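You operate a simulated robot arm through the tools that you are given. There is no shell and no other tool.

Carry out the task below with a simulated robot arm. There is one attempt and no reset: what you move stays moved.

JOB
At station 29 seat the green block, press the blue button, slide the holder to 50 and open the shutter.
Fine: seat the block first; the shutter (the silver slider) opens last; the other blocks stay on the black pad.

The check looks at the end state, three seconds after you hand in, the way a careful person would. Anything else that was tipped, shoved, dropped, spilled or broken makes it a failure.

ROBOT AND FRAMES
A 6-joint arm with a three-finger gripper, fixed in place. Base frame: the origin is at the foot of the arm, x ahead of it, y to its left, z up. Lengths are in m, angles in degrees, forces in N, time in s.
Its first joint turns from -166.0 to 166.0 degrees. Payload 4.89 kg.
The TCP is the grasp point between the finger pads, 0.03 m short of the fingertips. In the tool frame z runs along the fingers and y along their closing line. Largest opening 0.164 m; the body of the gripper starts 0.125 m behind the TCP.
Orientation is that of the tool frame in the base frame, as [roll, pitch, yaw] about the fixed x, y, z axes, in that order (R = Rz(yaw) Ry(pitch) Rx(roll)). With the fingers straight down and closing along the base's y, the tool's x points along the base's -x, its y along +y and its z along -z.

CONTROLS
- The arm moves only by the tool drive_tool. Its argument "rows" is text: rows parted by semicolons, each of 7 numbers parted by spaces: the opening, from 0 (shut) to 1 (fully open), then the shift along the tool's x, y, z in units of 25 mm (1.0 is 25 mm), then the turn, a rotation vector about the tool's x, y, z in units of 6 degrees (1.0 is 6 degrees). In form: jaw tx ty tz ax ay az; .... A call has 1 to 20 rows; each row shifts and turns the commanded pose from where the row before left it, along the tool's axes as they then stand. A call with a number of a shift or a turn outside -1 to 1 is refused whole. A row lasts 0.2 s, in which the tool goes at most 0.05 m and 8.6 degrees; a call with a longer step from one row to the next is refused whole, and so is a gripper value outside its range. A pose out of reach is approached as far as the arm can. The call stops where the force on the tool passes 40 N (or 10 N more than at its start, if that is more) or the arm is blocked; 0.2 s more then pass. The fingers move at their own pace (about 0.108 m/s each) and stop on an object; they squeeze with about 26 N. The grip force told is the motor's: it shows also when the fingers shut on nothing. Time passes only in rows, and 0.2 s behind the last, so rows that do not move let the fingers close. The reply holds the time, the measured pose of the TCP, the force on the tool along the base axes, the opening and the grip force, in the units named above and with some noise, with the torque about the TCP (base axes, N m) and any sound that the robot's microphone picked up, and new pictures: "views" is both (left out), scene, wrist or none.
- Cameras (640 x 400 px; columns grow to the right, rows downward): "scene" is fixed at [0.4002, -0.6494, 1.4132]; the picture's right is [0.90, -0.43, 0.00], its down [-0.32, -0.67, -0.67] and it looks along [0.29, 0.60, -0.75] (base axes); focal length 214 px, centre (320, 200). "wrist" rides on the gripper at [0.076, -0.002, -0.152] in the tool frame; the picture's right is [0.02, 1.00, 0.00], its down [-0.88, 0.02, -0.47] and it looks along [-0.47, 0.01, 0.88] (tool axes); focal length 247 px, centre (320, 200). There is no depth. A picture from a camera that has moved, and an enlarged one, comes with that camera's place and axes in the base frame and with its lens.
- raise_lower(by): slides the trunk up (or, below 0, down) by that many m; the arm rides with it, the base frame stays. It gives what a move gives, with no picture.
- zoom(camera, box): a new picture of the part [left, top, right, bottom] of that camera's present view, enlarged. It takes no simulated time.
- sign_off(): hands the job in; it is judged then, once.

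Places have to be worked out from the pictures, the camera data and where the tool is seen. Open the gripper and draw the arm clear of the work before you hand the job in, unless the task says otherwise.

The tools are called after ">>>" as name(argument=value, ...) on one line, values as JSON. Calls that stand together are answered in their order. drive_tool: Moves the arm, as the interface text tells. Its arguments: {"type":"object","properties":{"rows":{"type":"string"},"views":{"type":"string","enum":["both","scene","wrist","none"]}},"required":["rows"]} The other tools are called the same way: raise_lower (by) slides the trunk up or down; zoom (camera, box) takes an enlarged picture of a part of a camera's view; sign_off () hands the job in.

At the start:

```text
t: 0.0
eef_pos: [0.4036, -0.4438, 1.2243]
tcp_rot: [-180.0, 0.0, -180.0]
contact_force: [0.1, 0.2, 0.4]
moment: [-0.03, -0.02, 0.01]
grip_width: 0.1641
finger_force: 0.1
trunk travel left (down, up): [-0.175, 0.215]
```

scene: 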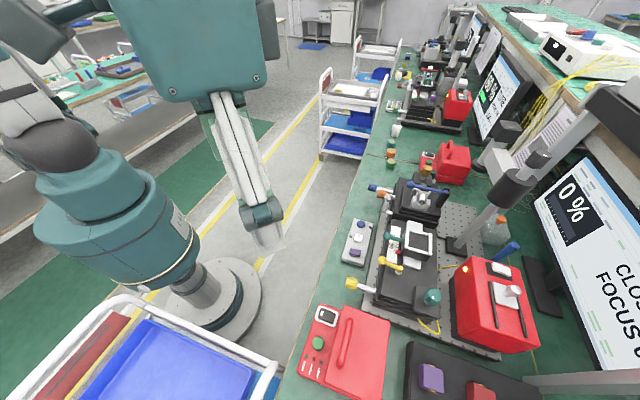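
wrist: 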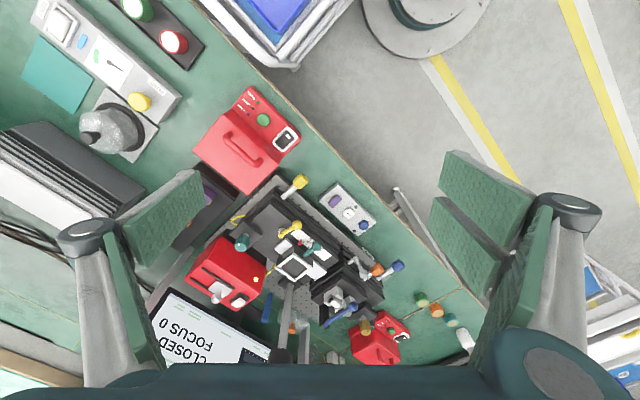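

I'll look closely at the bench before moving anything.

>>> zoom(camera="scene", box=[280, 160, 560, 400])

>>> zoom(camera="scene", box=[340, 180, 480, 280])

>>> zoom(camera="wrist", box=[150, 60, 430, 380])

>>> zoom(camera="scene", box=[360, 20, 640, 200])

```text
1.67 times, centred on (420, 280) of scene
camera zoom: at [0.4002, -0.6494, 1.4132], right [0.9, -0.43, 0.0], down [-0.32, -0.67, -0.67], along [0.29, 0.6, -0.75], focal length 358 px, centre (153, 67)
```

zoom: 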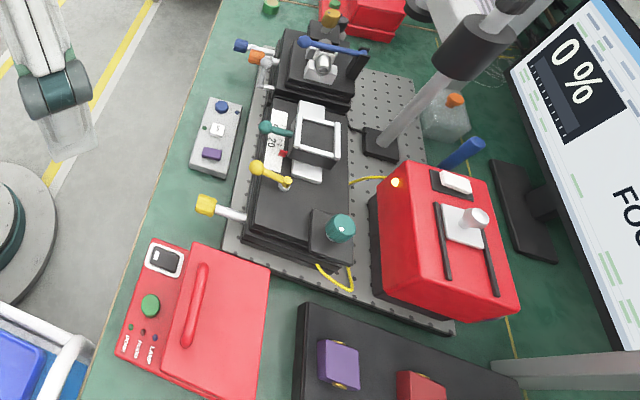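

```text
4.00 times, centred on (410, 230) of scene
camera zoom: at [0.4002, -0.6494, 1.4132], right [0.9, -0.43, 0.0], down [-0.32, -0.67, -0.67], along [0.29, 0.6, -0.75], focal length 858 px, centre (-40, 80)
```

zoom: 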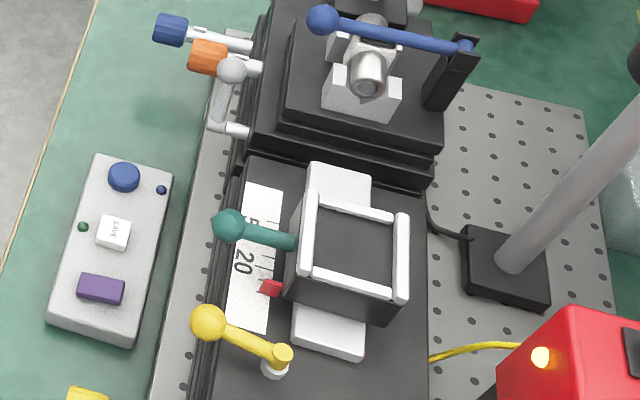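

```text
1.25 times, centred on (290, 220) of wrist
camera zoom: at [0.3273, -0.4464, 1.3784], right [-0.02, 1.0, 0.0], down [0.88, 0.02, 0.47], along [0.47, 0.01, -0.88], focal length 309 px, centre (358, 175)
```

zoom: 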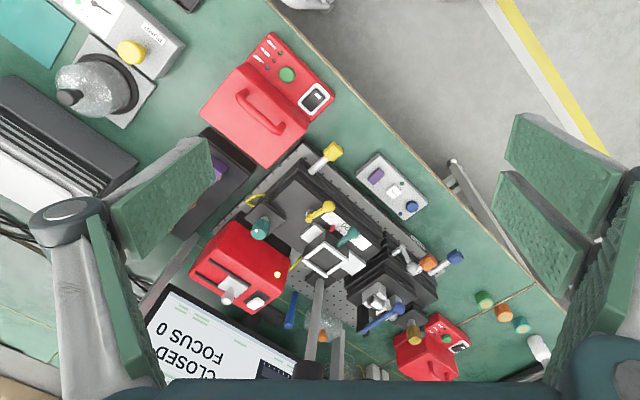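

```text
2.22 times, centred on (500, 110) of scene
camera zoom: at [0.4002, -0.6494, 1.4132], right [0.9, -0.43, 0.0], down [-0.32, -0.67, -0.67], along [0.29, 0.6, -0.75], focal length 477 px, centre (-80, 400)
```

zoom: 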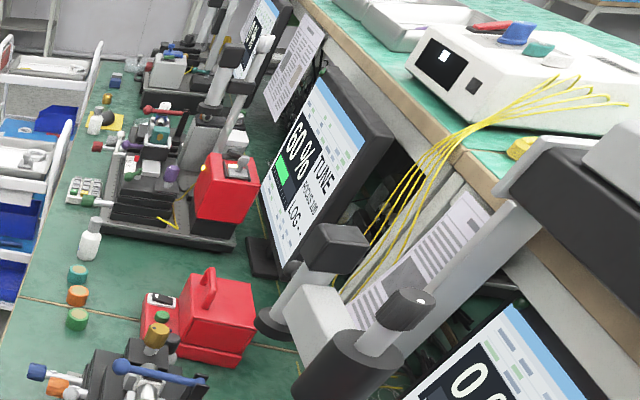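

I look for the station label and read the details of the stations and the blocks.

>>> zoom(camera="scene", box=[530, 150, 640, 380])

>>> zoom(camera="scene", box=[380, 320, 560, 400])

>>> zoom(camera="scene", box=[380, 20, 540, 130])

>>> zoom(camera="wrist", box=[0, 0, 200, 200])

>>> zoom(camera="wrist", box=[180, 170, 340, 290])

>>> zoom(camera="wrist", box=[230, 160, 430, 300])

```text
1.74 times, centred on (585, 265) of scene
camera zoom: at [0.4002, -0.6494, 1.4132], right [0.9, -0.43, 0.0], down [-0.32, -0.67, -0.67], along [0.29, 0.6, -0.75], focal length 373 px, centre (-141, 87)
```

zoom: 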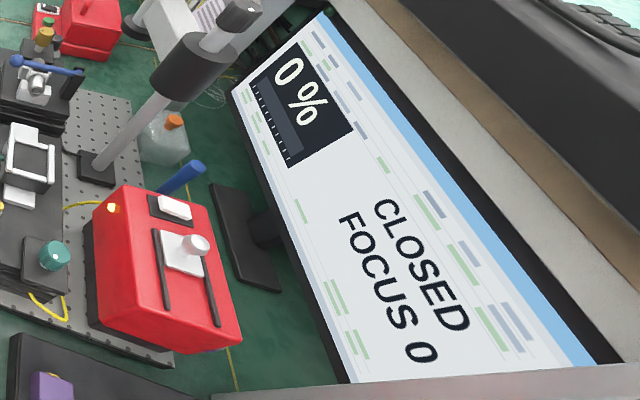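

```text
3.56 times, centred on (470, 360) of scene
camera zoom: at [0.4002, -0.6494, 1.4132], right [0.9, -0.43, 0.0], down [-0.32, -0.67, -0.67], along [0.29, 0.6, -0.75], focal length 763 px, centre (-213, -369)
```

zoom: 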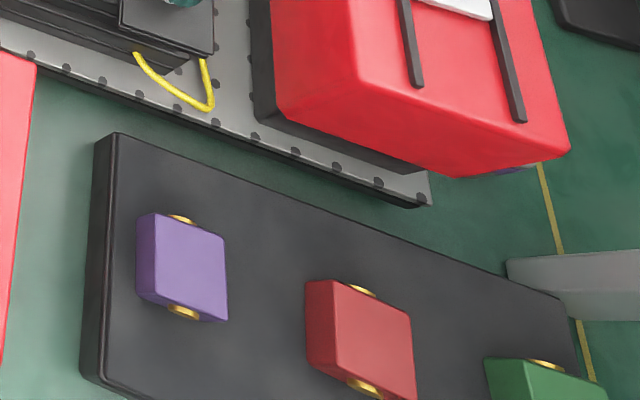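

```text
3.64 times, centred on (460, 75) of scene
camera zoom: at [0.4002, -0.6494, 1.4132], right [0.9, -0.43, 0.0], down [-0.32, -0.67, -0.67], along [0.29, 0.6, -0.75], focal length 780 px, centre (-189, 654)
```

zoom: 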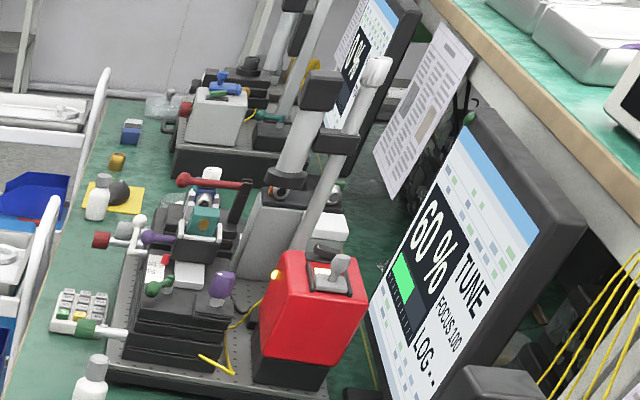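

```text
2.00 times, centred on (100, 100) of wrist
camera zoom: at [0.3273, -0.4464, 1.3784], right [-0.02, 1.0, 0.0], down [0.88, 0.02, 0.47], along [0.47, 0.01, -0.88], focal length 494 px, centre (760, 400)
```

zoom: 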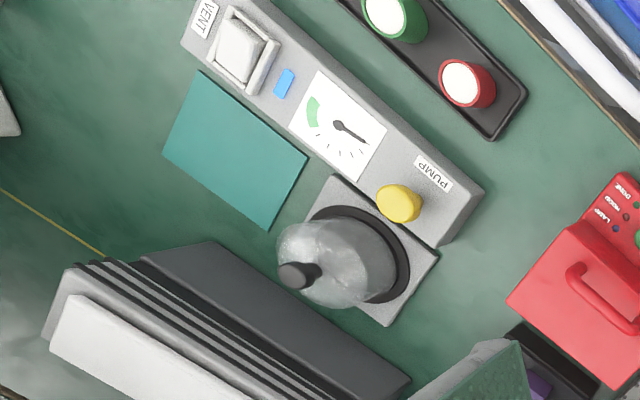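

```text
3.33 times, centred on (260, 230) of wrist
camera zoom: at [0.3273, -0.4464, 1.3784], right [-0.02, 1.0, 0.0], down [0.88, 0.02, 0.47], along [0.47, 0.01, -0.88], focal length 823 px, centre (520, 100)
```

zoom: 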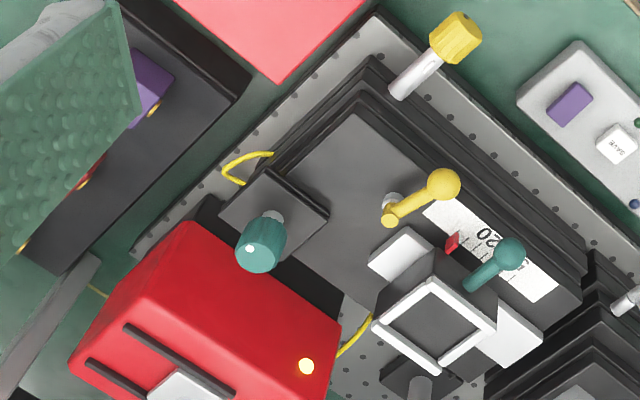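

```text
2.86 times, centred on (330, 230) of wrist
camera zoom: at [0.3273, -0.4464, 1.3784], right [-0.02, 1.0, 0.0], down [0.88, 0.02, 0.47], along [0.47, 0.01, -0.88], focal length 706 px, centre (291, 114)
```

zoom: 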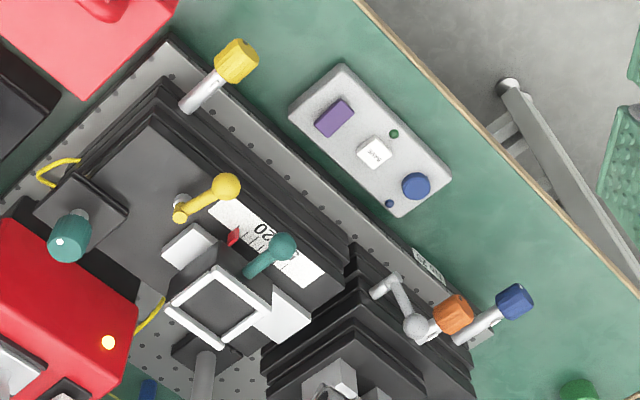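

The bench surface is near z≈0.77, the holder top near (0.75,-0.50,0.93), and the blue button near (0.73,-0.31,0.78). I'll move nearer at a safe height to get better views of the station.

>>> drive_tool(rows="1 -0.98 -0.28 0.3 0 0 0;1 -0.98 -0.28 0.3 0 0 0;1 -0.98 -0.28 0.3 0 0 0;1 -0.98 -0.28 0.3 0 0 0;1 -0.98 -0.28 0.3 0 0 0;1 -0.98 -0.28 0.3 0 0 0;1 0 0 0 0 0 0")

```text
t: 1.6
eef_pos: [0.5506, -0.4849, 1.18]
tcp_rot: [-180.0, 0.1, -180.0]
contact_force: [1.4, 0.2, -0.3]
moment: [0.11, 0.09, -0.02]
grip_width: 0.1639
finger_force: 0.0
trunk travel left (down, up): [-0.175, 0.215]
camera wrist: at [0.475, -0.4875, 1.3337], right [-0.02, 1.0, 0.0], down [0.88, 0.02, 0.47], along [0.47, 0.01, -0.88], focal length 247 px, centre (320, 200)
```

scene: 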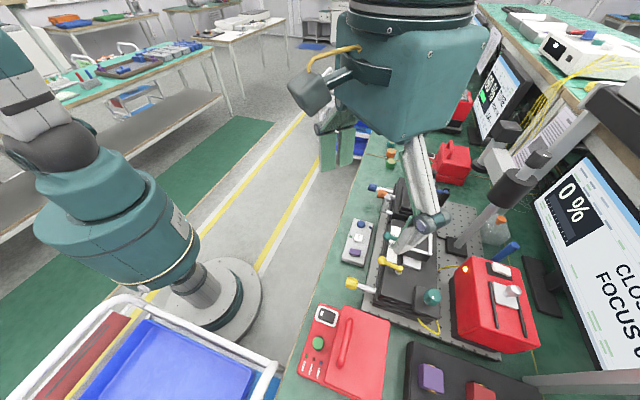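
wrist: 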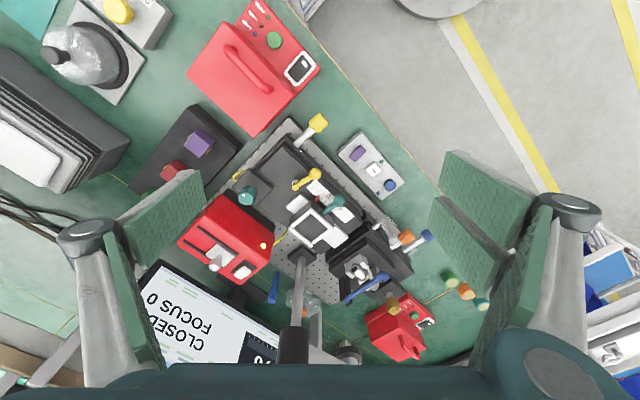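

>>> zoom(camera="wrist", box=[220, 130, 380, 260])

>>> zoom(camera="wrist", box=[320, 120, 460, 260])

>>> zoom(camera="wrist", box=[120, 90, 260, 240])

>>> zoom(camera="wrist", box=[160, 180, 300, 300])

>>> zoom(camera="wrist", box=[190, 0, 340, 140])

```text
3.08 times, centred on (300, 195) of wrist
camera zoom: at [0.475, -0.4875, 1.3337], right [-0.02, 1.0, 0.0], down [0.88, 0.02, 0.47], along [0.47, 0.01, -0.88], focal length 760 px, centre (382, 215)
```

zoom: 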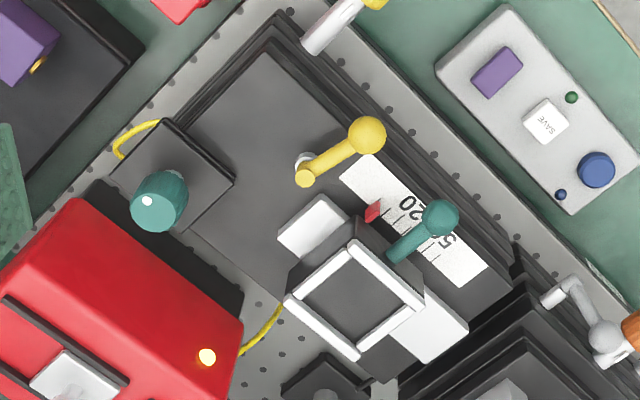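

```text
2.86 times, centred on (390, 190) of wrist
camera zoom: at [0.475, -0.4875, 1.3337], right [-0.02, 1.0, 0.0], down [0.88, 0.02, 0.47], along [0.47, 0.01, -0.88], focal length 706 px, centre (120, 229)
```

zoom: 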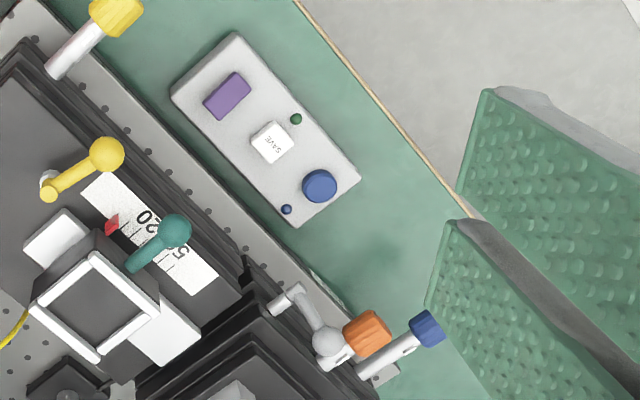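

```text
2.67 times, centred on (190, 165) of wrist
camera zoom: at [0.475, -0.4875, 1.3337], right [-0.02, 1.0, 0.0], down [0.88, 0.02, 0.47], along [0.47, 0.01, -0.88], focal length 659 px, centre (667, 293)
```

zoom: 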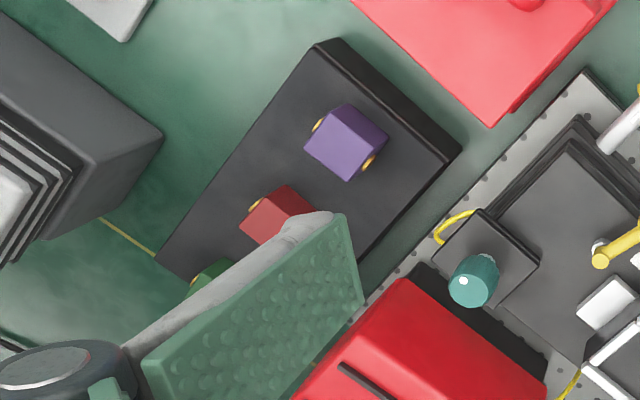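

```text
3.33 times, centred on (230, 240) of wrist
camera zoom: at [0.475, -0.4875, 1.3337], right [-0.02, 1.0, 0.0], down [0.88, 0.02, 0.47], along [0.47, 0.01, -0.88], focal length 823 px, centre (620, 67)
```

zoom: 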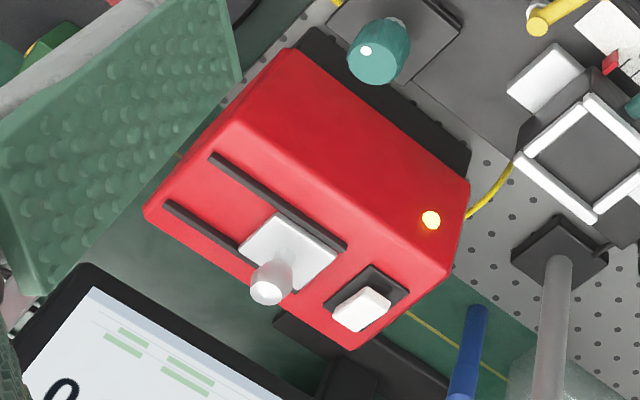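

```text
2.86 times, centred on (265, 70) of wrist
camera zoom: at [0.475, -0.4875, 1.3337], right [-0.02, 1.0, 0.0], down [0.88, 0.02, 0.47], along [0.47, 0.01, -0.88], focal length 706 px, centre (477, 571)
```

zoom: 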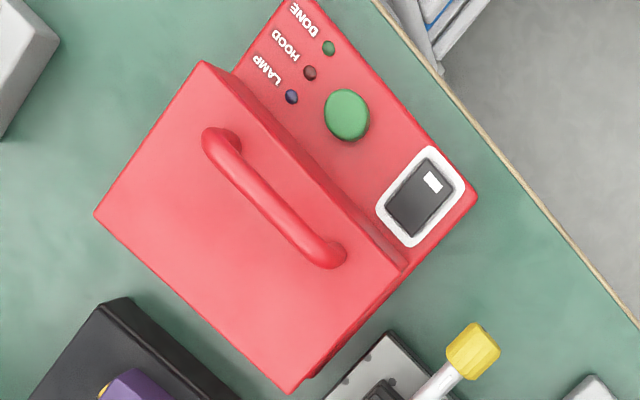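

The blocks sit on the pad far out at about (0.63..0.75, -0.73..-0.89). I'll yaw the tool to face that direction and look at the pad.

>>> drive_tool(rows="1 0 0 0 0 0 1;1 0 0 0 0 0 1;1 0 0 0 0 0 1;1 0 0 0 0 0 1;1 0 0 0 0 0 1;1 0 0 0 0 0 1;1 0 0 0 0 0 1;1 0 0 0 0 0 1;1 -1 -0.9 0.3 0 0 0;1 -1 -0.9 0.3 0 0 0;1 -1 -0.9 0.3 0 0 0;1 -1 -0.9 0.3 0 0 0;1 0 0 0 0 0 0")

```text
t: 4.4
eef_pos: [0.5507, -0.6221, 1.152]
tcp_rot: [179.9, 0.0, 132.0]
contact_force: [-0.8, 1.1, -0.3]
moment: [0.07, 0.05, 0.03]
grip_width: 0.1642
finger_force: 0.0
trunk travel left (down, up): [-0.175, 0.215]
camera wrist: at [0.4979, -0.5667, 1.3047], right [0.73, 0.69, 0.0], down [0.6, -0.64, 0.47], along [0.32, -0.34, -0.88], focal length 247 px, centre (320, 200)
```

scene: 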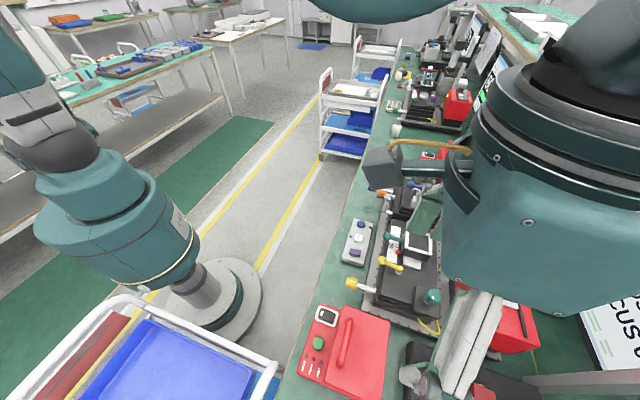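
wrist: 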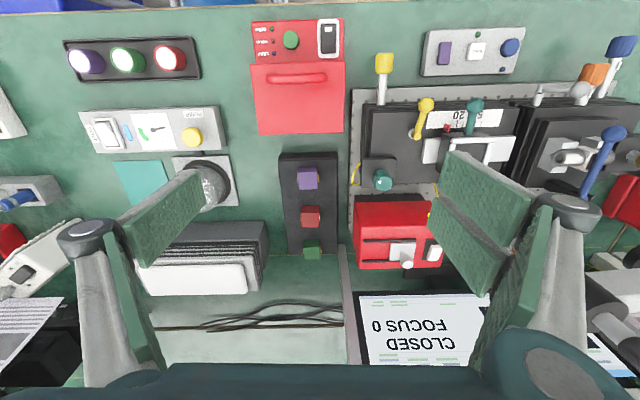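

>>> zoom(camera="wrist", box=[265, 140, 365, 270])

>>> zoom(camera="wrist", box=[340, 30, 540, 160])

>>> zoom(camera="wrist", box=[330, 180, 460, 280])

>>> zoom(camera="wrist", box=[0, 20, 360, 240])

>>> zoom(camera="wrist", box=[500, 20, 640, 200])

```text
3.08 times, centred on (315, 205) of wrist
camera zoom: at [0.4979, -0.5667, 1.3047], right [0.73, 0.69, 0.0], down [0.6, -0.64, 0.47], along [0.32, -0.34, -0.88], focal length 760 px, centre (335, 185)
```

zoom: 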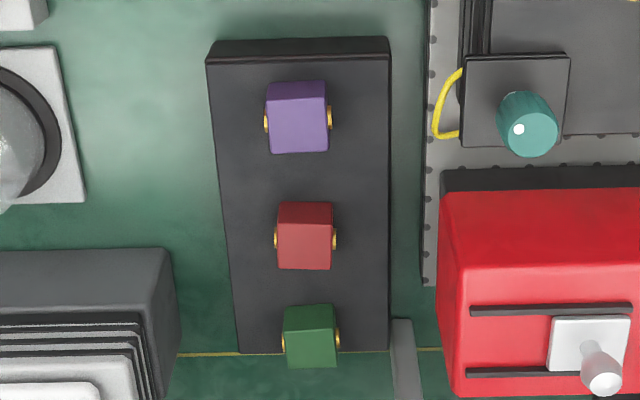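

```text
3.08 times, centred on (440, 95) of wrist
camera zoom: at [0.4979, -0.5667, 1.3047], right [0.73, 0.69, 0.0], down [0.6, -0.64, 0.47], along [0.32, -0.34, -0.88], focal length 760 px, centre (-49, 523)
```

zoom: 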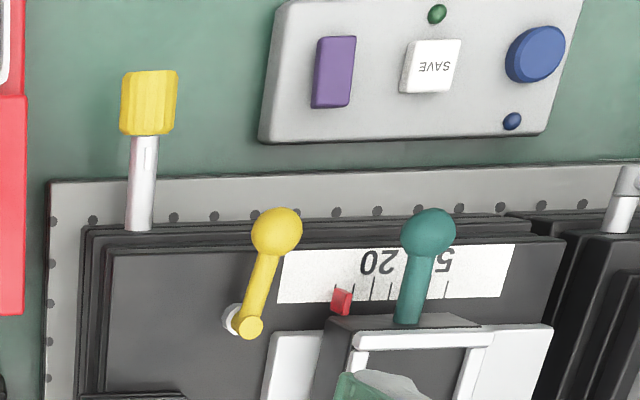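

```text
4.00 times, centred on (395, 230) of wrist
camera zoom: at [0.4979, -0.5667, 1.3047], right [0.73, 0.69, 0.0], down [0.6, -0.64, 0.47], along [0.32, -0.34, -0.88], focal length 988 px, centre (20, 80)
```

zoom: 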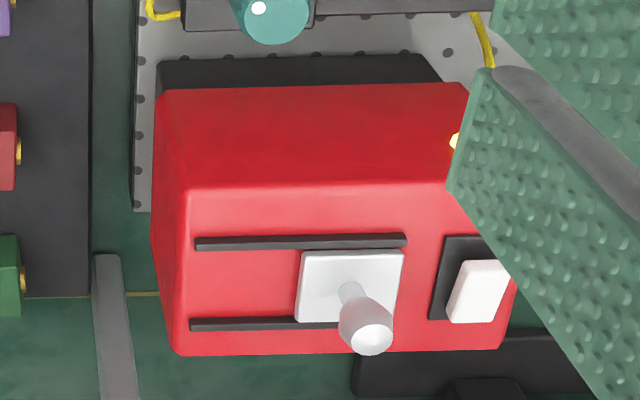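

```text
1.78 times, centred on (180, 130) of wrist
camera zoom: at [0.4979, -0.5667, 1.3047], right [0.73, 0.69, 0.0], down [0.6, -0.64, 0.47], along [0.32, -0.34, -0.88], focal length 439 px, centre (569, 324)
```

zoom: 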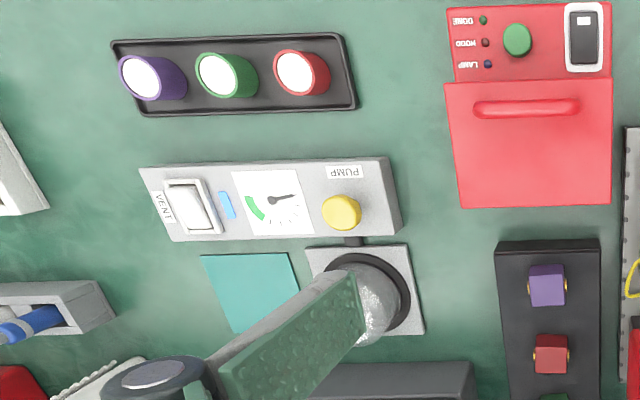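

```text
2.22 times, centred on (570, 110) of wrist
camera zoom: at [0.4979, -0.5667, 1.3047], right [0.73, 0.69, 0.0], down [0.6, -0.64, 0.47], along [0.32, -0.34, -0.88], focal length 549 px, centre (-236, 400)
```

zoom: 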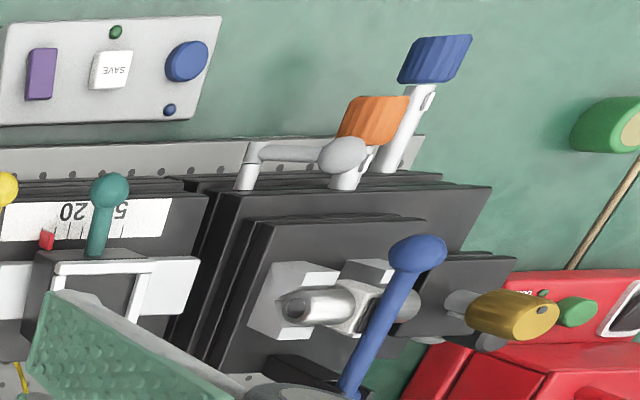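

The layout is clear now: the blocks have brass pins on their sides (along the bench), and the green one is farthest out. I move out and lower for a closer look at the green block and its clearances.

>>> drive_tool(rows="1 -1 0 0.6 0 0 0;1 -1 0 0.6 0 0 0;1 -1 0 0.6 0 0 0;1 -1 0 0.6 0 0 0;1 0 0 0 0 0 0")

>>> zoom(camera="wrist", box=[240, 60, 400, 260])

>>> zoom(camera="wrist", box=[330, 20, 490, 260])

```text
t: 5.6
eef_pos: [0.616, -0.6961, 1.0902]
tcp_rot: [180.0, -0.1, 132.0]
contact_force: [-0.2, -0.5, 0.0]
moment: [0.09, 0.05, 0.02]
grip_width: 0.1641
finger_force: 0.0
trunk travel left (down, up): [-0.175, 0.215]
camera wrist: at [0.5652, -0.6412, 1.2446], right [0.73, 0.69, 0.0], down [0.6, -0.64, 0.47], along [0.32, -0.34, -0.88], focal length 247 px, centre (320, 200)
```

scene: 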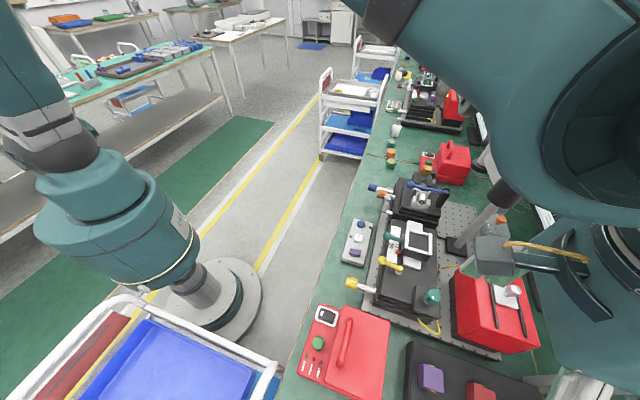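
wrist: 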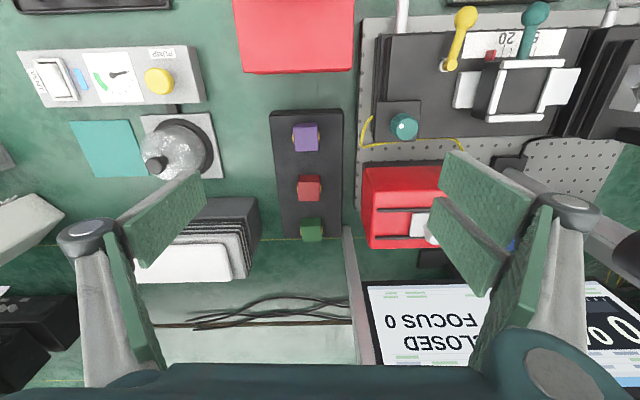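

```text
2.00 times, centred on (320, 160) of wrist
camera zoom: at [0.5652, -0.6412, 1.2446], right [0.73, 0.69, 0.0], down [0.6, -0.64, 0.47], along [0.32, -0.34, -0.88], focal length 494 px, centre (320, 280)
```

zoom: 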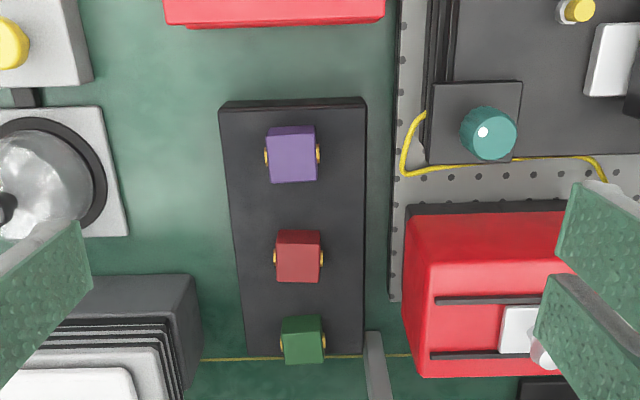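

```text
1.67 times, centred on (410, 140) of wrist
camera zoom: at [0.5652, -0.6412, 1.2446], right [0.73, 0.69, 0.0], down [0.6, -0.64, 0.47], along [0.32, -0.34, -0.88], focal length 412 px, centre (170, 300)
```

zoom: 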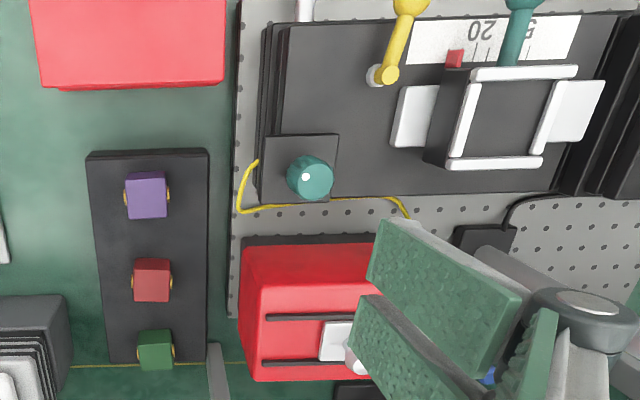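

Green block is around (0.756,-0.868), top z≈0.83, i.e. 1.15 m out, so the tool must lean outward. The bench axis lies at 45°, so I align yaw to it, narrow the jaw and tilt outward 36° while still high.

>>> drive_tool(rows="0.5 0 0 0 0 0 -0.5;0.5 0 0 0 0 -1 0;0.5 0 0 0 0 -1 0;0.5 0 0 0 0 -1 0;0.5 0 0 0 0 -1 0;0.5 0 0 0 0 -1 0;0.5 0 0 0 0 -1 0;0.5 0 0 0 0 0 0")

```text
t: 7.4
eef_pos: [0.617, -0.6941, 1.0908]
tcp_rot: [180.0, 36.2, 135.1]
contact_force: [0.3, -0.3, -0.5]
moment: [0.01, -0.03, -0.02]
grip_width: 0.0824
finger_force: 0.1
trunk travel left (down, up): [-0.175, 0.215]
camera wrist: at [0.5089, -0.589, 1.1698], right [0.69, 0.72, -0.01], down [0.32, -0.29, 0.9], along [0.64, -0.63, -0.43], focal length 247 px, centre (320, 200)
```

scene: 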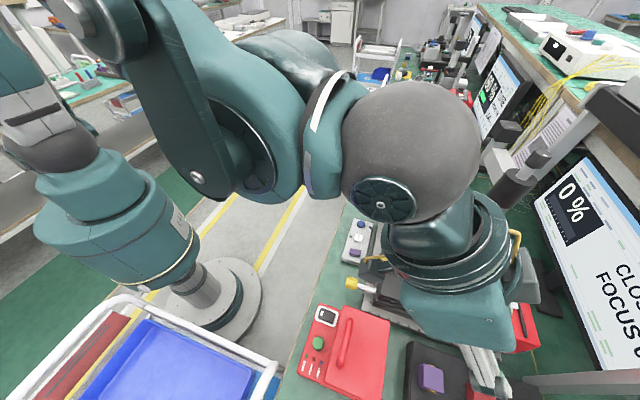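
wrist: 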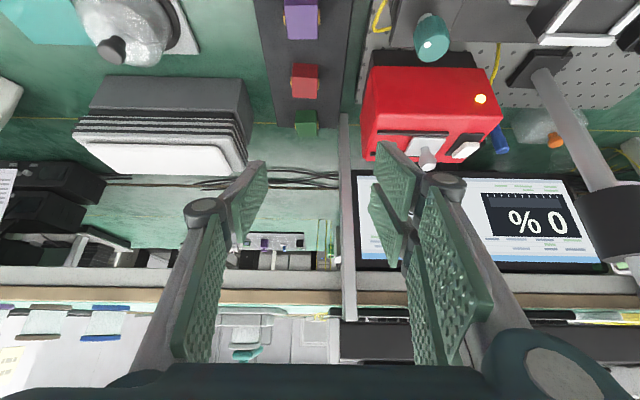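

Now I shift to a hover point above the green block and check reach and alignment.

>>> drive_tool(rows="0.5 0 -0.98 0 0 0 0;0.5 -0.235 0 0.965 0 0 0;0.5 -0.235 0 0.965 0 0 0;0.5 -0.235 0 0.965 0 0 0;0.5 -0.235 0 0.965 0 0 0;0.5 -0.235 0 0.965 0 0 0;0.5 -0.235 0 0.965 0 0 0;0.5 -0.235 0 0.965 0 0 0;0.5 0 0 0 0 0 0")

```text
t: 9.4
eef_pos: [0.6928, -0.8064, 0.9778]
tcp_rot: [-179.9, 35.9, 135.0]
contact_force: [0.4, 0.1, -0.6]
moment: [0.01, -0.04, -0.02]
grip_width: 0.0819
finger_force: 0.1
trunk travel left (down, up): [-0.175, 0.215]
camera wrist: at [0.5853, -0.7006, 1.0569], right [0.69, 0.72, -0.01], down [0.32, -0.29, 0.9], along [0.64, -0.63, -0.43], focal length 247 px, centre (320, 200)
```

scene: 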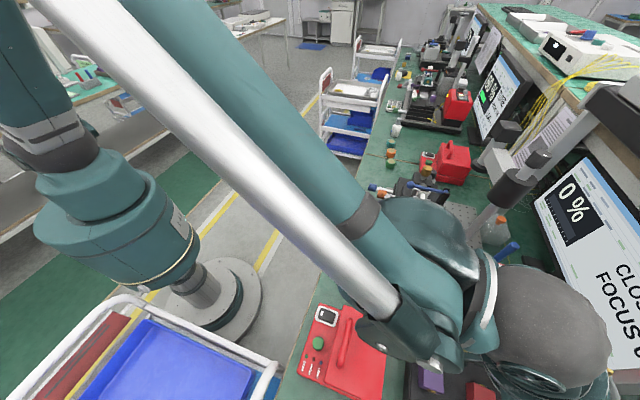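
wrist: 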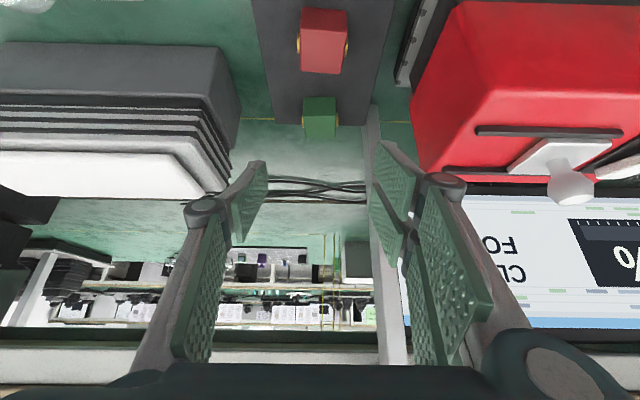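

>>> zoom(camera="wrist", box=[240, 0, 400, 180])

```text
2.22 times, centred on (320, 90) of wrist
camera zoom: at [0.5853, -0.7006, 1.0569], right [0.69, 0.72, -0.01], down [0.32, -0.29, 0.9], along [0.64, -0.63, -0.43], focal length 549 px, centre (320, 444)
```

zoom: 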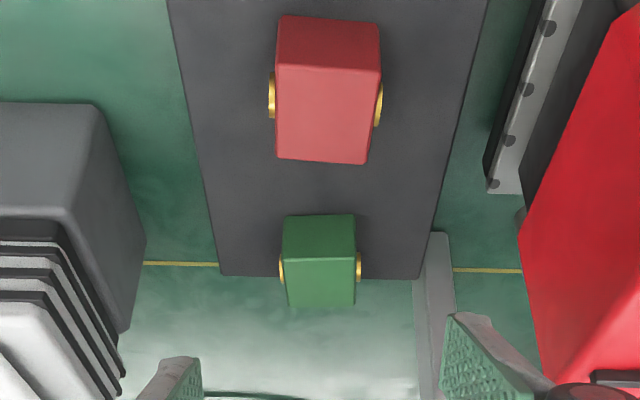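

Reach is fine. The block is centered under the tool line, with its top near z≈0.828 and ~1.16 out. I descend partway and re-check.

>>> drive_tool(rows="0.5 0.12 0 0.98 0 0 0;0.5 0.12 0 0.98 0 0 0;0.5 0.12 0 0.98 0 0 0;0.5 0.12 0 0.98 0 0 0;0.5 0 0 0 0 0 0", views="wrist")

>>> zoom(camera="wrist", box=[220, 40, 420, 220])

```text
t: 10.6
eef_pos: [0.7298, -0.8409, 0.892]
tcp_rot: [180.0, 36.1, 135.0]
contact_force: [-0.1, -0.2, 0.1]
moment: [0.02, 0.0, -0.02]
grip_width: 0.0821
finger_force: 0.1
trunk travel left (down, up): [-0.175, 0.215]
camera wrist: at [0.6209, -0.7353, 0.9708], right [0.69, 0.72, -0.01], down [0.32, -0.29, 0.9], along [0.64, -0.63, -0.43], focal length 247 px, centre (320, 200)
```

wrist: 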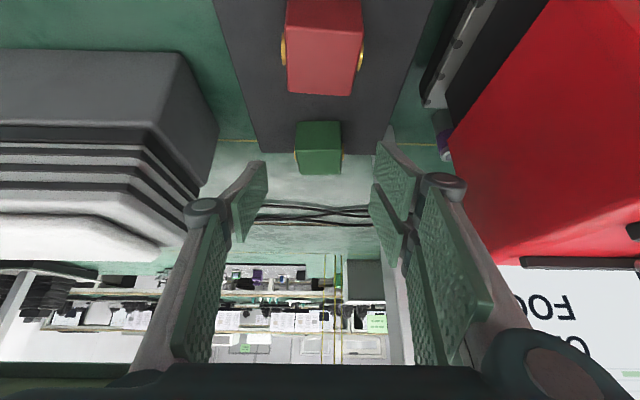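

```text
2.22 times, centred on (320, 130) of wrist
camera zoom: at [0.6209, -0.7353, 0.9708], right [0.69, 0.72, -0.01], down [0.32, -0.29, 0.9], along [0.64, -0.63, -0.43], focal length 549 px, centre (320, 356)
```

zoom: 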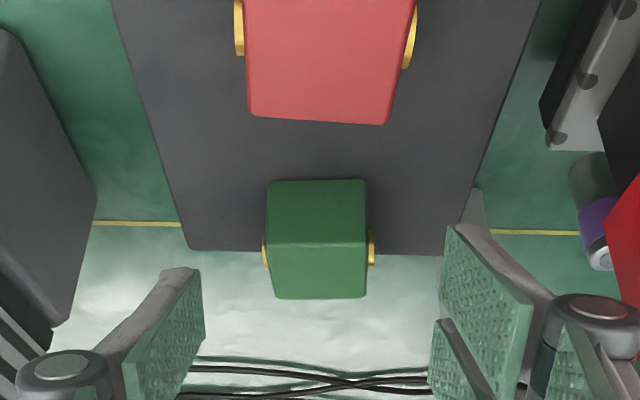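

Refined: block top ≈0.834, pad ≈0.80, block centre about 1.159 out. I descend most of the rest and look again.

>>> drive_tool(rows="0.5 0.06 -0.04 0.88 0 0 0;0.5 0.06 -0.04 0.88 0 0 0;0.5 0 0 0 0 0 0", views="wrist")

>>> zoom(camera="wrist", box=[220, 60, 420, 240])

```text
t: 11.4
eef_pos: [0.7444, -0.859, 0.8542]
tcp_rot: [-180.0, 35.9, 135.0]
contact_force: [-0.1, 0.5, 0.2]
moment: [-0.01, -0.01, 0.0]
grip_width: 0.0819
finger_force: 0.1
trunk travel left (down, up): [-0.175, 0.215]
camera wrist: at [0.6356, -0.7523, 0.933], right [0.69, 0.72, -0.01], down [0.32, -0.29, 0.9], along [0.64, -0.63, -0.43], focal length 247 px, centre (320, 200)
```

wrist: 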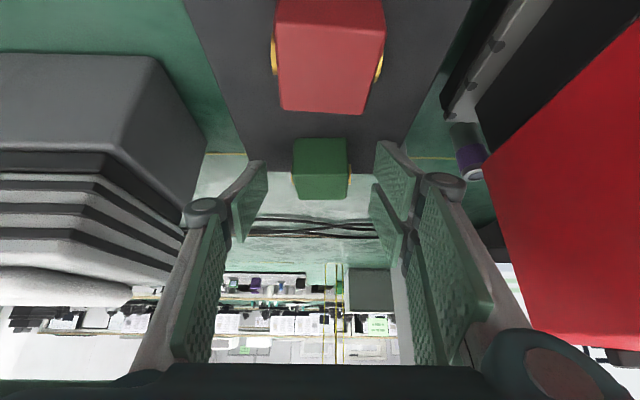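

```text
2.22 times, centred on (320, 150) of wrist
camera zoom: at [0.6356, -0.7523, 0.933], right [0.69, 0.72, -0.01], down [0.32, -0.29, 0.9], along [0.64, -0.63, -0.43], focal length 549 px, centre (320, 311)
```

zoom: 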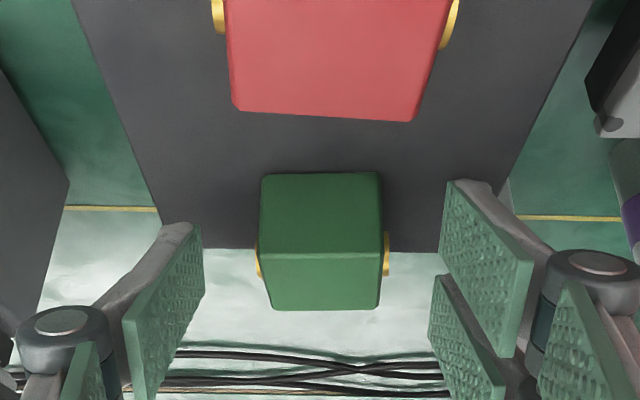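

Fingers straddle the block evenly. I advance the last ~16 mm and then close on it.

>>> drive_tool(rows="0.5 0 -0.05 0.65 0 0 0;0.5 0 0 0 0 0 0", views="wrist")

>>> zoom(camera="wrist", box=[220, 80, 420, 260])

```text
t: 11.9
eef_pos: [0.75, -0.861, 0.8452]
tcp_rot: [179.6, 36.1, 135.0]
contact_force: [0.5, 18.8, 28.5]
moment: [1.79, -0.76, 0.42]
grip_width: 0.0941
finger_force: 11.6
trunk travel left (down, up): [-0.175, 0.215]
stopped in row 2: the force on the tool passed its limit at 46 N (the readings are from after the stop); the commanded pose is now the measured one
camera wrist: at [0.6421, -0.7551, 0.9244], right [0.69, 0.72, -0.01], down [0.32, -0.29, 0.9], along [0.65, -0.63, -0.43], focal length 247 px, centre (320, 200)
```

wrist: 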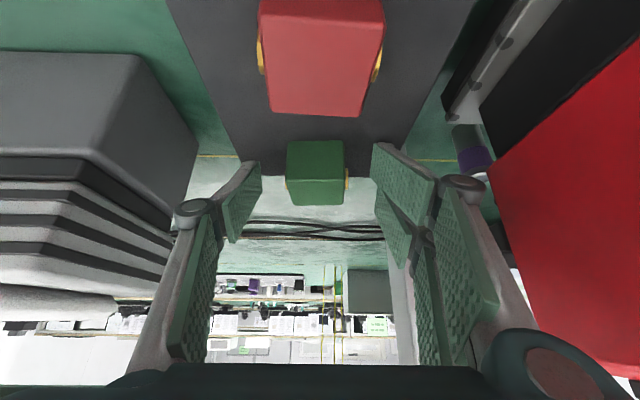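

```text
2.22 times, centred on (320, 170) of wrist
camera zoom: at [0.6421, -0.7551, 0.9244], right [0.69, 0.72, -0.01], down [0.32, -0.29, 0.9], along [0.65, -0.63, -0.43], focal length 549 px, centre (320, 267)
```

zoom: 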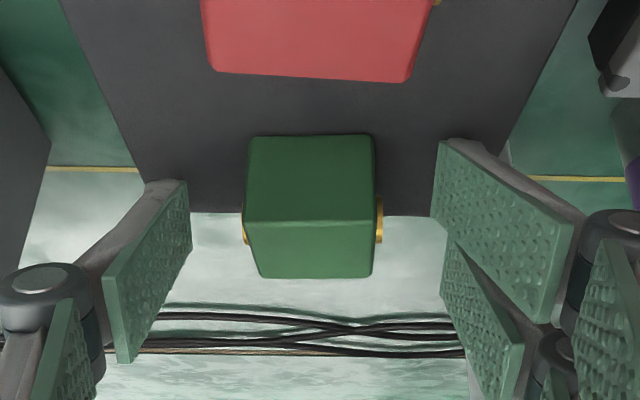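

A right fingertip touched the pad (block undisturbed). I back up 5 mm, recentre slightly to the left, and check.

>>> drive_tool(rows="0.5 -0.05 0 -0.24 0 0 0;0.5 0 -0.12 0 0 0 0;0.5 0 0 0 0 0 0", views="wrist")

>>> zoom(camera="wrist", box=[220, 80, 420, 260])

```text
t: 12.7
eef_pos: [0.7459, -0.862, 0.8482]
tcp_rot: [179.9, 36.1, 135.0]
contact_force: [2.2, 3.9, 17.4]
moment: [0.9, -0.56, -0.07]
grip_width: 0.0856
finger_force: 4.1
trunk travel left (down, up): [-0.175, 0.215]
camera wrist: at [0.6371, -0.757, 0.9282], right [0.69, 0.72, -0.01], down [0.32, -0.29, 0.9], along [0.65, -0.63, -0.43], focal length 247 px, centre (320, 200)
```

wrist: 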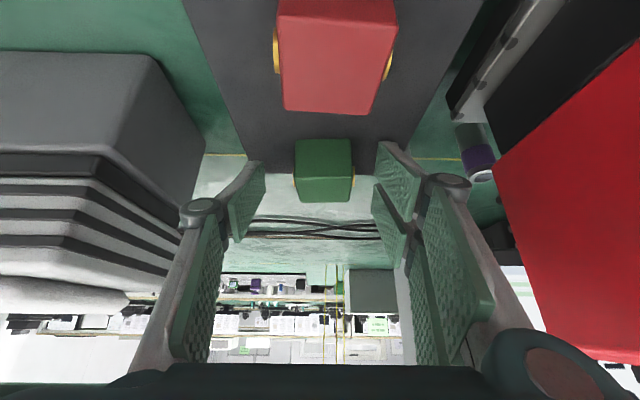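

```text
2.22 times, centred on (320, 170) of wrist
camera zoom: at [0.6371, -0.757, 0.9282], right [0.69, 0.72, -0.01], down [0.32, -0.29, 0.9], along [0.65, -0.63, -0.43], focal length 549 px, centre (320, 267)
```

zoom: 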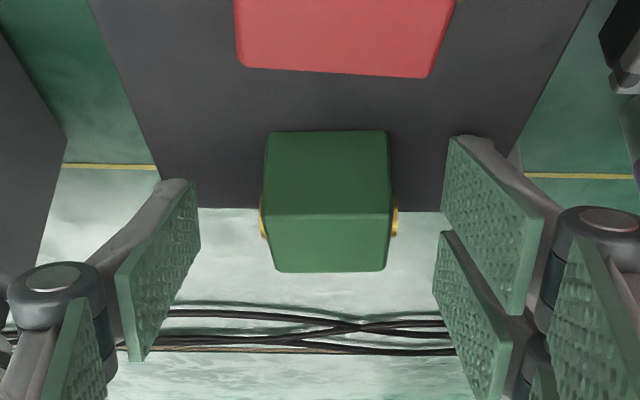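

The right side carries two side-by-side fingers, so its lower corner reached the pad first. I'll back off and use a smaller tilt (~22°) so the tips can go lower around the block, if reach allows.

>>> drive_tool(rows="0.5 0 0 -1 0 0 0;0.5 0 0 -1 0 0 0;0.5 0 0 0 0 1 0;0.5 0 0 0 0 1 0;0.5 0 0 0 0 0.33 0;0.5 0 0 0 0 0 0")

```text
t: 14.1
eef_pos: [0.7255, -0.842, 0.8891]
tcp_rot: [180.0, 22.0, 134.9]
contact_force: [0.3, -0.2, 0.1]
moment: [0.0, -0.01, -0.01]
grip_width: 0.0819
finger_force: 0.0
trunk travel left (down, up): [-0.175, 0.215]
camera wrist: at [0.6334, -0.7534, 1.0019], right [0.69, 0.72, -0.01], down [0.47, -0.44, 0.77], along [0.55, -0.53, -0.64], focal length 247 px, centre (320, 200)
```

scene: 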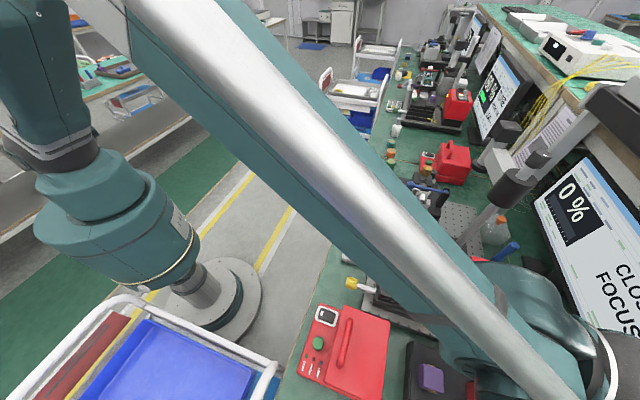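
wrist: 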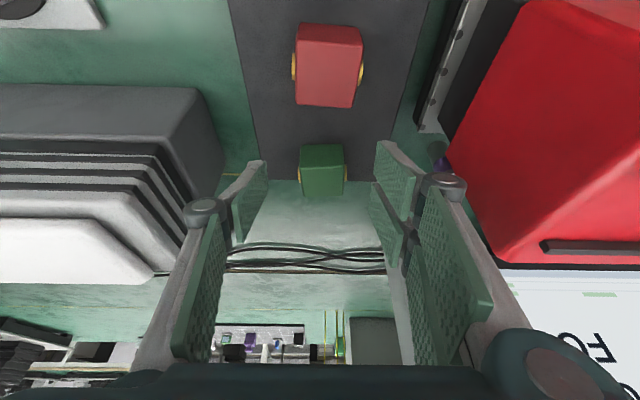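

>>> drive_tool(rows="0.5 -0.75 0 0.3 0 0 0;0.5 -0.75 0 0.3 0 0 0;0.5 0.2 0 0.5 0 0 0;0.5 0 0 0 0 0 0", views="wrist")

>>> zoom(camera="wrist", box=[220, 80, 420, 260])

```text
t: 15.1
eef_pos: [0.7546, -0.8714, 0.8747]
tcp_rot: [180.0, 22.0, 135.0]
contact_force: [1.4, -0.2, -0.8]
moment: [0.02, 0.01, -0.02]
grip_width: 0.0822
finger_force: 0.1
trunk travel left (down, up): [-0.175, 0.215]
camera wrist: at [0.6626, -0.7839, 0.9881], right [0.69, 0.72, -0.01], down [0.47, -0.44, 0.77], along [0.55, -0.53, -0.64], focal length 247 px, centre (320, 200)
```

wrist: 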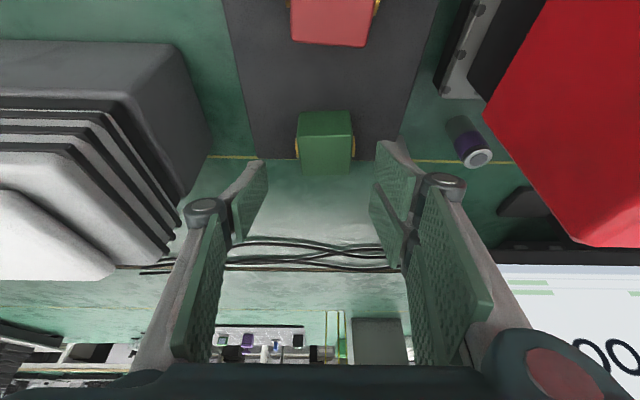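

```text
2.22 times, centred on (320, 170) of wrist
camera zoom: at [0.6626, -0.7839, 0.9881], right [0.69, 0.72, -0.01], down [0.47, -0.44, 0.77], along [0.55, -0.53, -0.64], focal length 549 px, centre (320, 267)
```

zoom: 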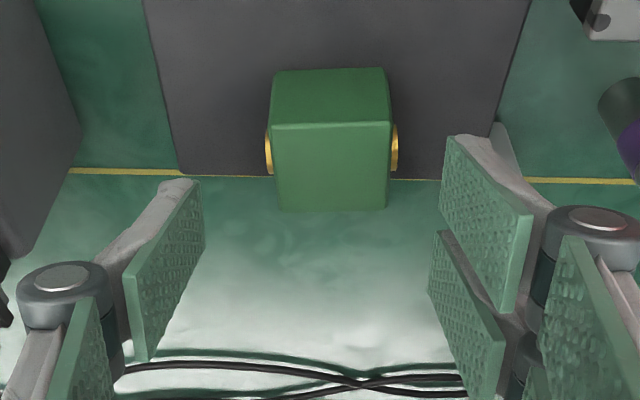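

>>> drive_tool(rows="0.5 0.25 0.1 0.45 0 0 0;0.5 0.25 0 0.45 0 0 0;0.5 0 0 0 0 0 0", views="wrist")

>>> zoom(camera="wrist", box=[220, 80, 420, 260])

```text
t: 15.9
eef_pos: [0.7543, -0.8681, 0.8475]
tcp_rot: [179.8, 22.0, 135.0]
contact_force: [0.3, 0.2, -0.4]
moment: [-0.01, 0.01, 0.02]
grip_width: 0.0821
finger_force: 0.0
trunk travel left (down, up): [-0.175, 0.215]
camera wrist: at [0.6625, -0.779, 0.9623], right [0.69, 0.72, -0.01], down [0.47, -0.44, 0.77], along [0.55, -0.53, -0.64], focal length 247 px, centre (320, 200)
```

wrist: 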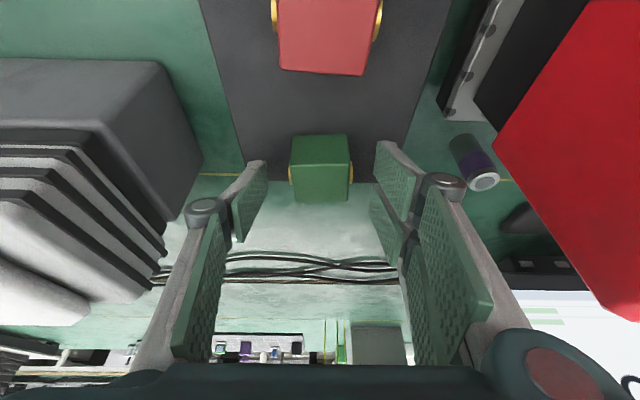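

```text
2.22 times, centred on (320, 170) of wrist
camera zoom: at [0.6625, -0.779, 0.9623], right [0.69, 0.72, -0.01], down [0.47, -0.44, 0.77], along [0.55, -0.53, -0.64], focal length 549 px, centre (320, 267)
```

zoom: 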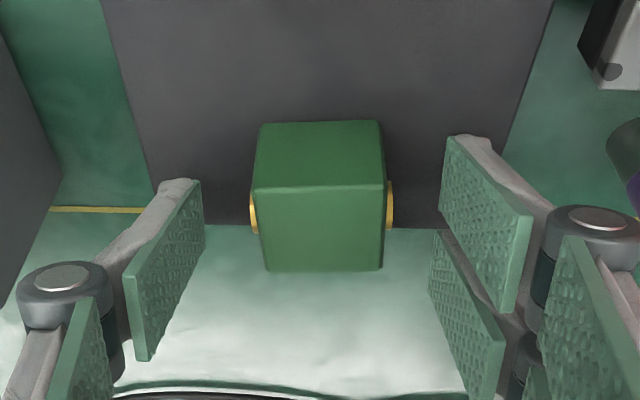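

Well centred with no contact. Closing on the block.

>>> drive_tool(rows="0.2 0 0 0 0 0 0;0.2 0 0 0 0 0 0;0.2 0 0 0 0 0 0;0.2 0 0 0 0 0 0", views="wrist")

>>> zoom(camera="wrist", box=[220, 80, 420, 260])

```text
t: 16.9
eef_pos: [0.753, -0.868, 0.8484]
tcp_rot: [179.9, 21.9, 135.1]
contact_force: [0.8, -0.4, 0.8]
moment: [-0.05, 0.01, 0.0]
grip_width: 0.0391
finger_force: 26.0
trunk travel left (down, up): [-0.175, 0.215]
camera wrist: at [0.6624, -0.779, 0.9624], right [0.69, 0.72, -0.01], down [0.47, -0.44, 0.77], along [0.55, -0.53, -0.64], focal length 247 px, centre (320, 200)
```

wrist: 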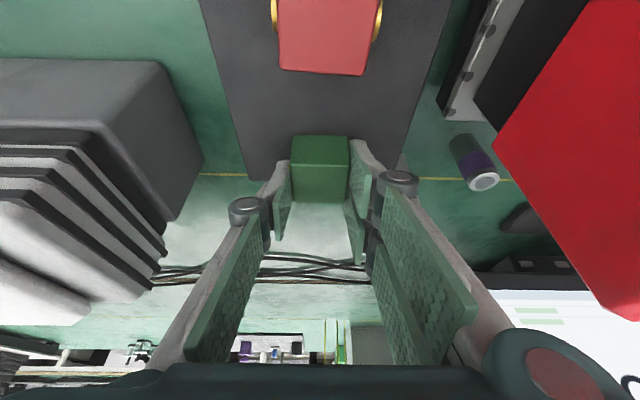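

```text
2.22 times, centred on (320, 170) of wrist
camera zoom: at [0.6624, -0.779, 0.9624], right [0.69, 0.72, -0.01], down [0.47, -0.44, 0.77], along [0.55, -0.53, -0.64], focal length 549 px, centre (320, 267)
```

zoom: 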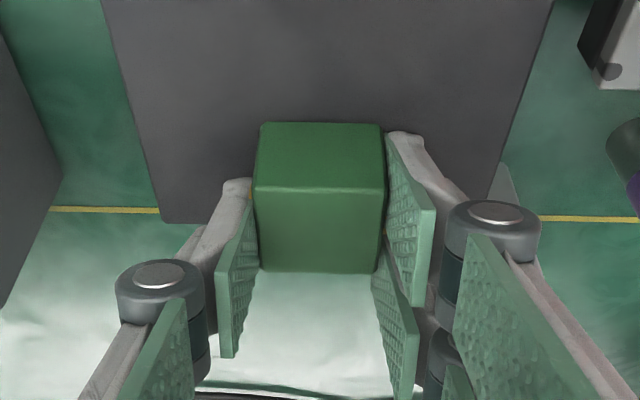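

The grip is firm at 39 mm on flat faces. The fingers reach nearly to the block's bottom, so for seating I'll need a higher, vertical grip: I'll first carry it to a free spot on the bench within vertical reach. Lifting straight up.

>>> drive_tool(rows="0.2 -0.15 0 -0.37 0 0 0;0.2 -0.36 0 -0.89 0 0 0;0.2 -0.36 0 -0.89 0 0 0;0.2 -0.36 0 -0.89 0 0 0;0.2 -0.36 0 -0.89 0 0 0;0.2 -0.36 0 -0.89 0 0 0;0.2 0 0 0 0 0 0")

```text
t: 18.5
eef_pos: [0.7524, -0.8675, 0.9789]
tcp_rot: [179.9, 22.0, 135.0]
contact_force: [0.4, 0.3, 0.2]
moment: [-0.02, -0.04, -0.04]
grip_width: 0.0394
finger_force: 26.2
trunk travel left (down, up): [-0.175, 0.215]
camera wrist: at [0.6608, -0.7791, 1.0928], right [0.69, 0.72, -0.01], down [0.46, -0.44, 0.77], along [0.55, -0.53, -0.64], focal length 247 px, centre (320, 200)
```

scene: 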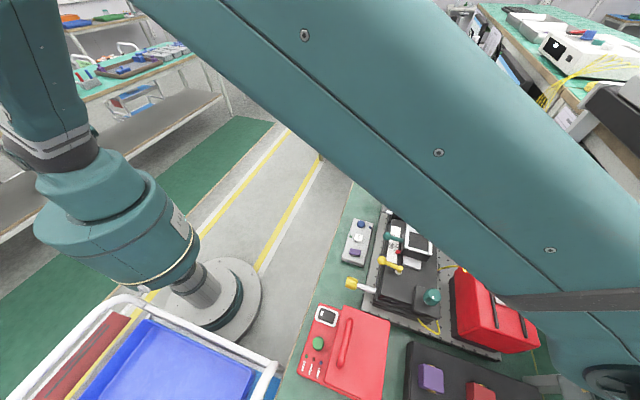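
wrist: 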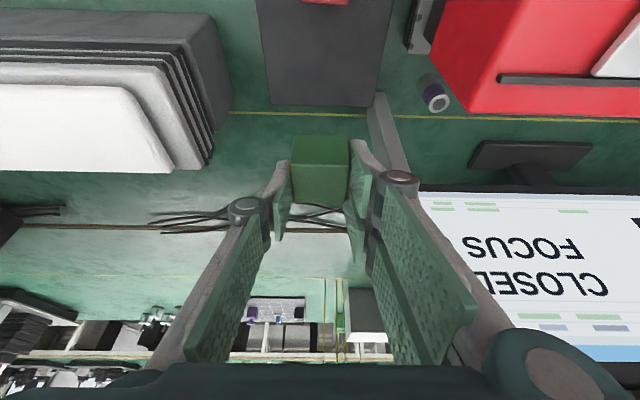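

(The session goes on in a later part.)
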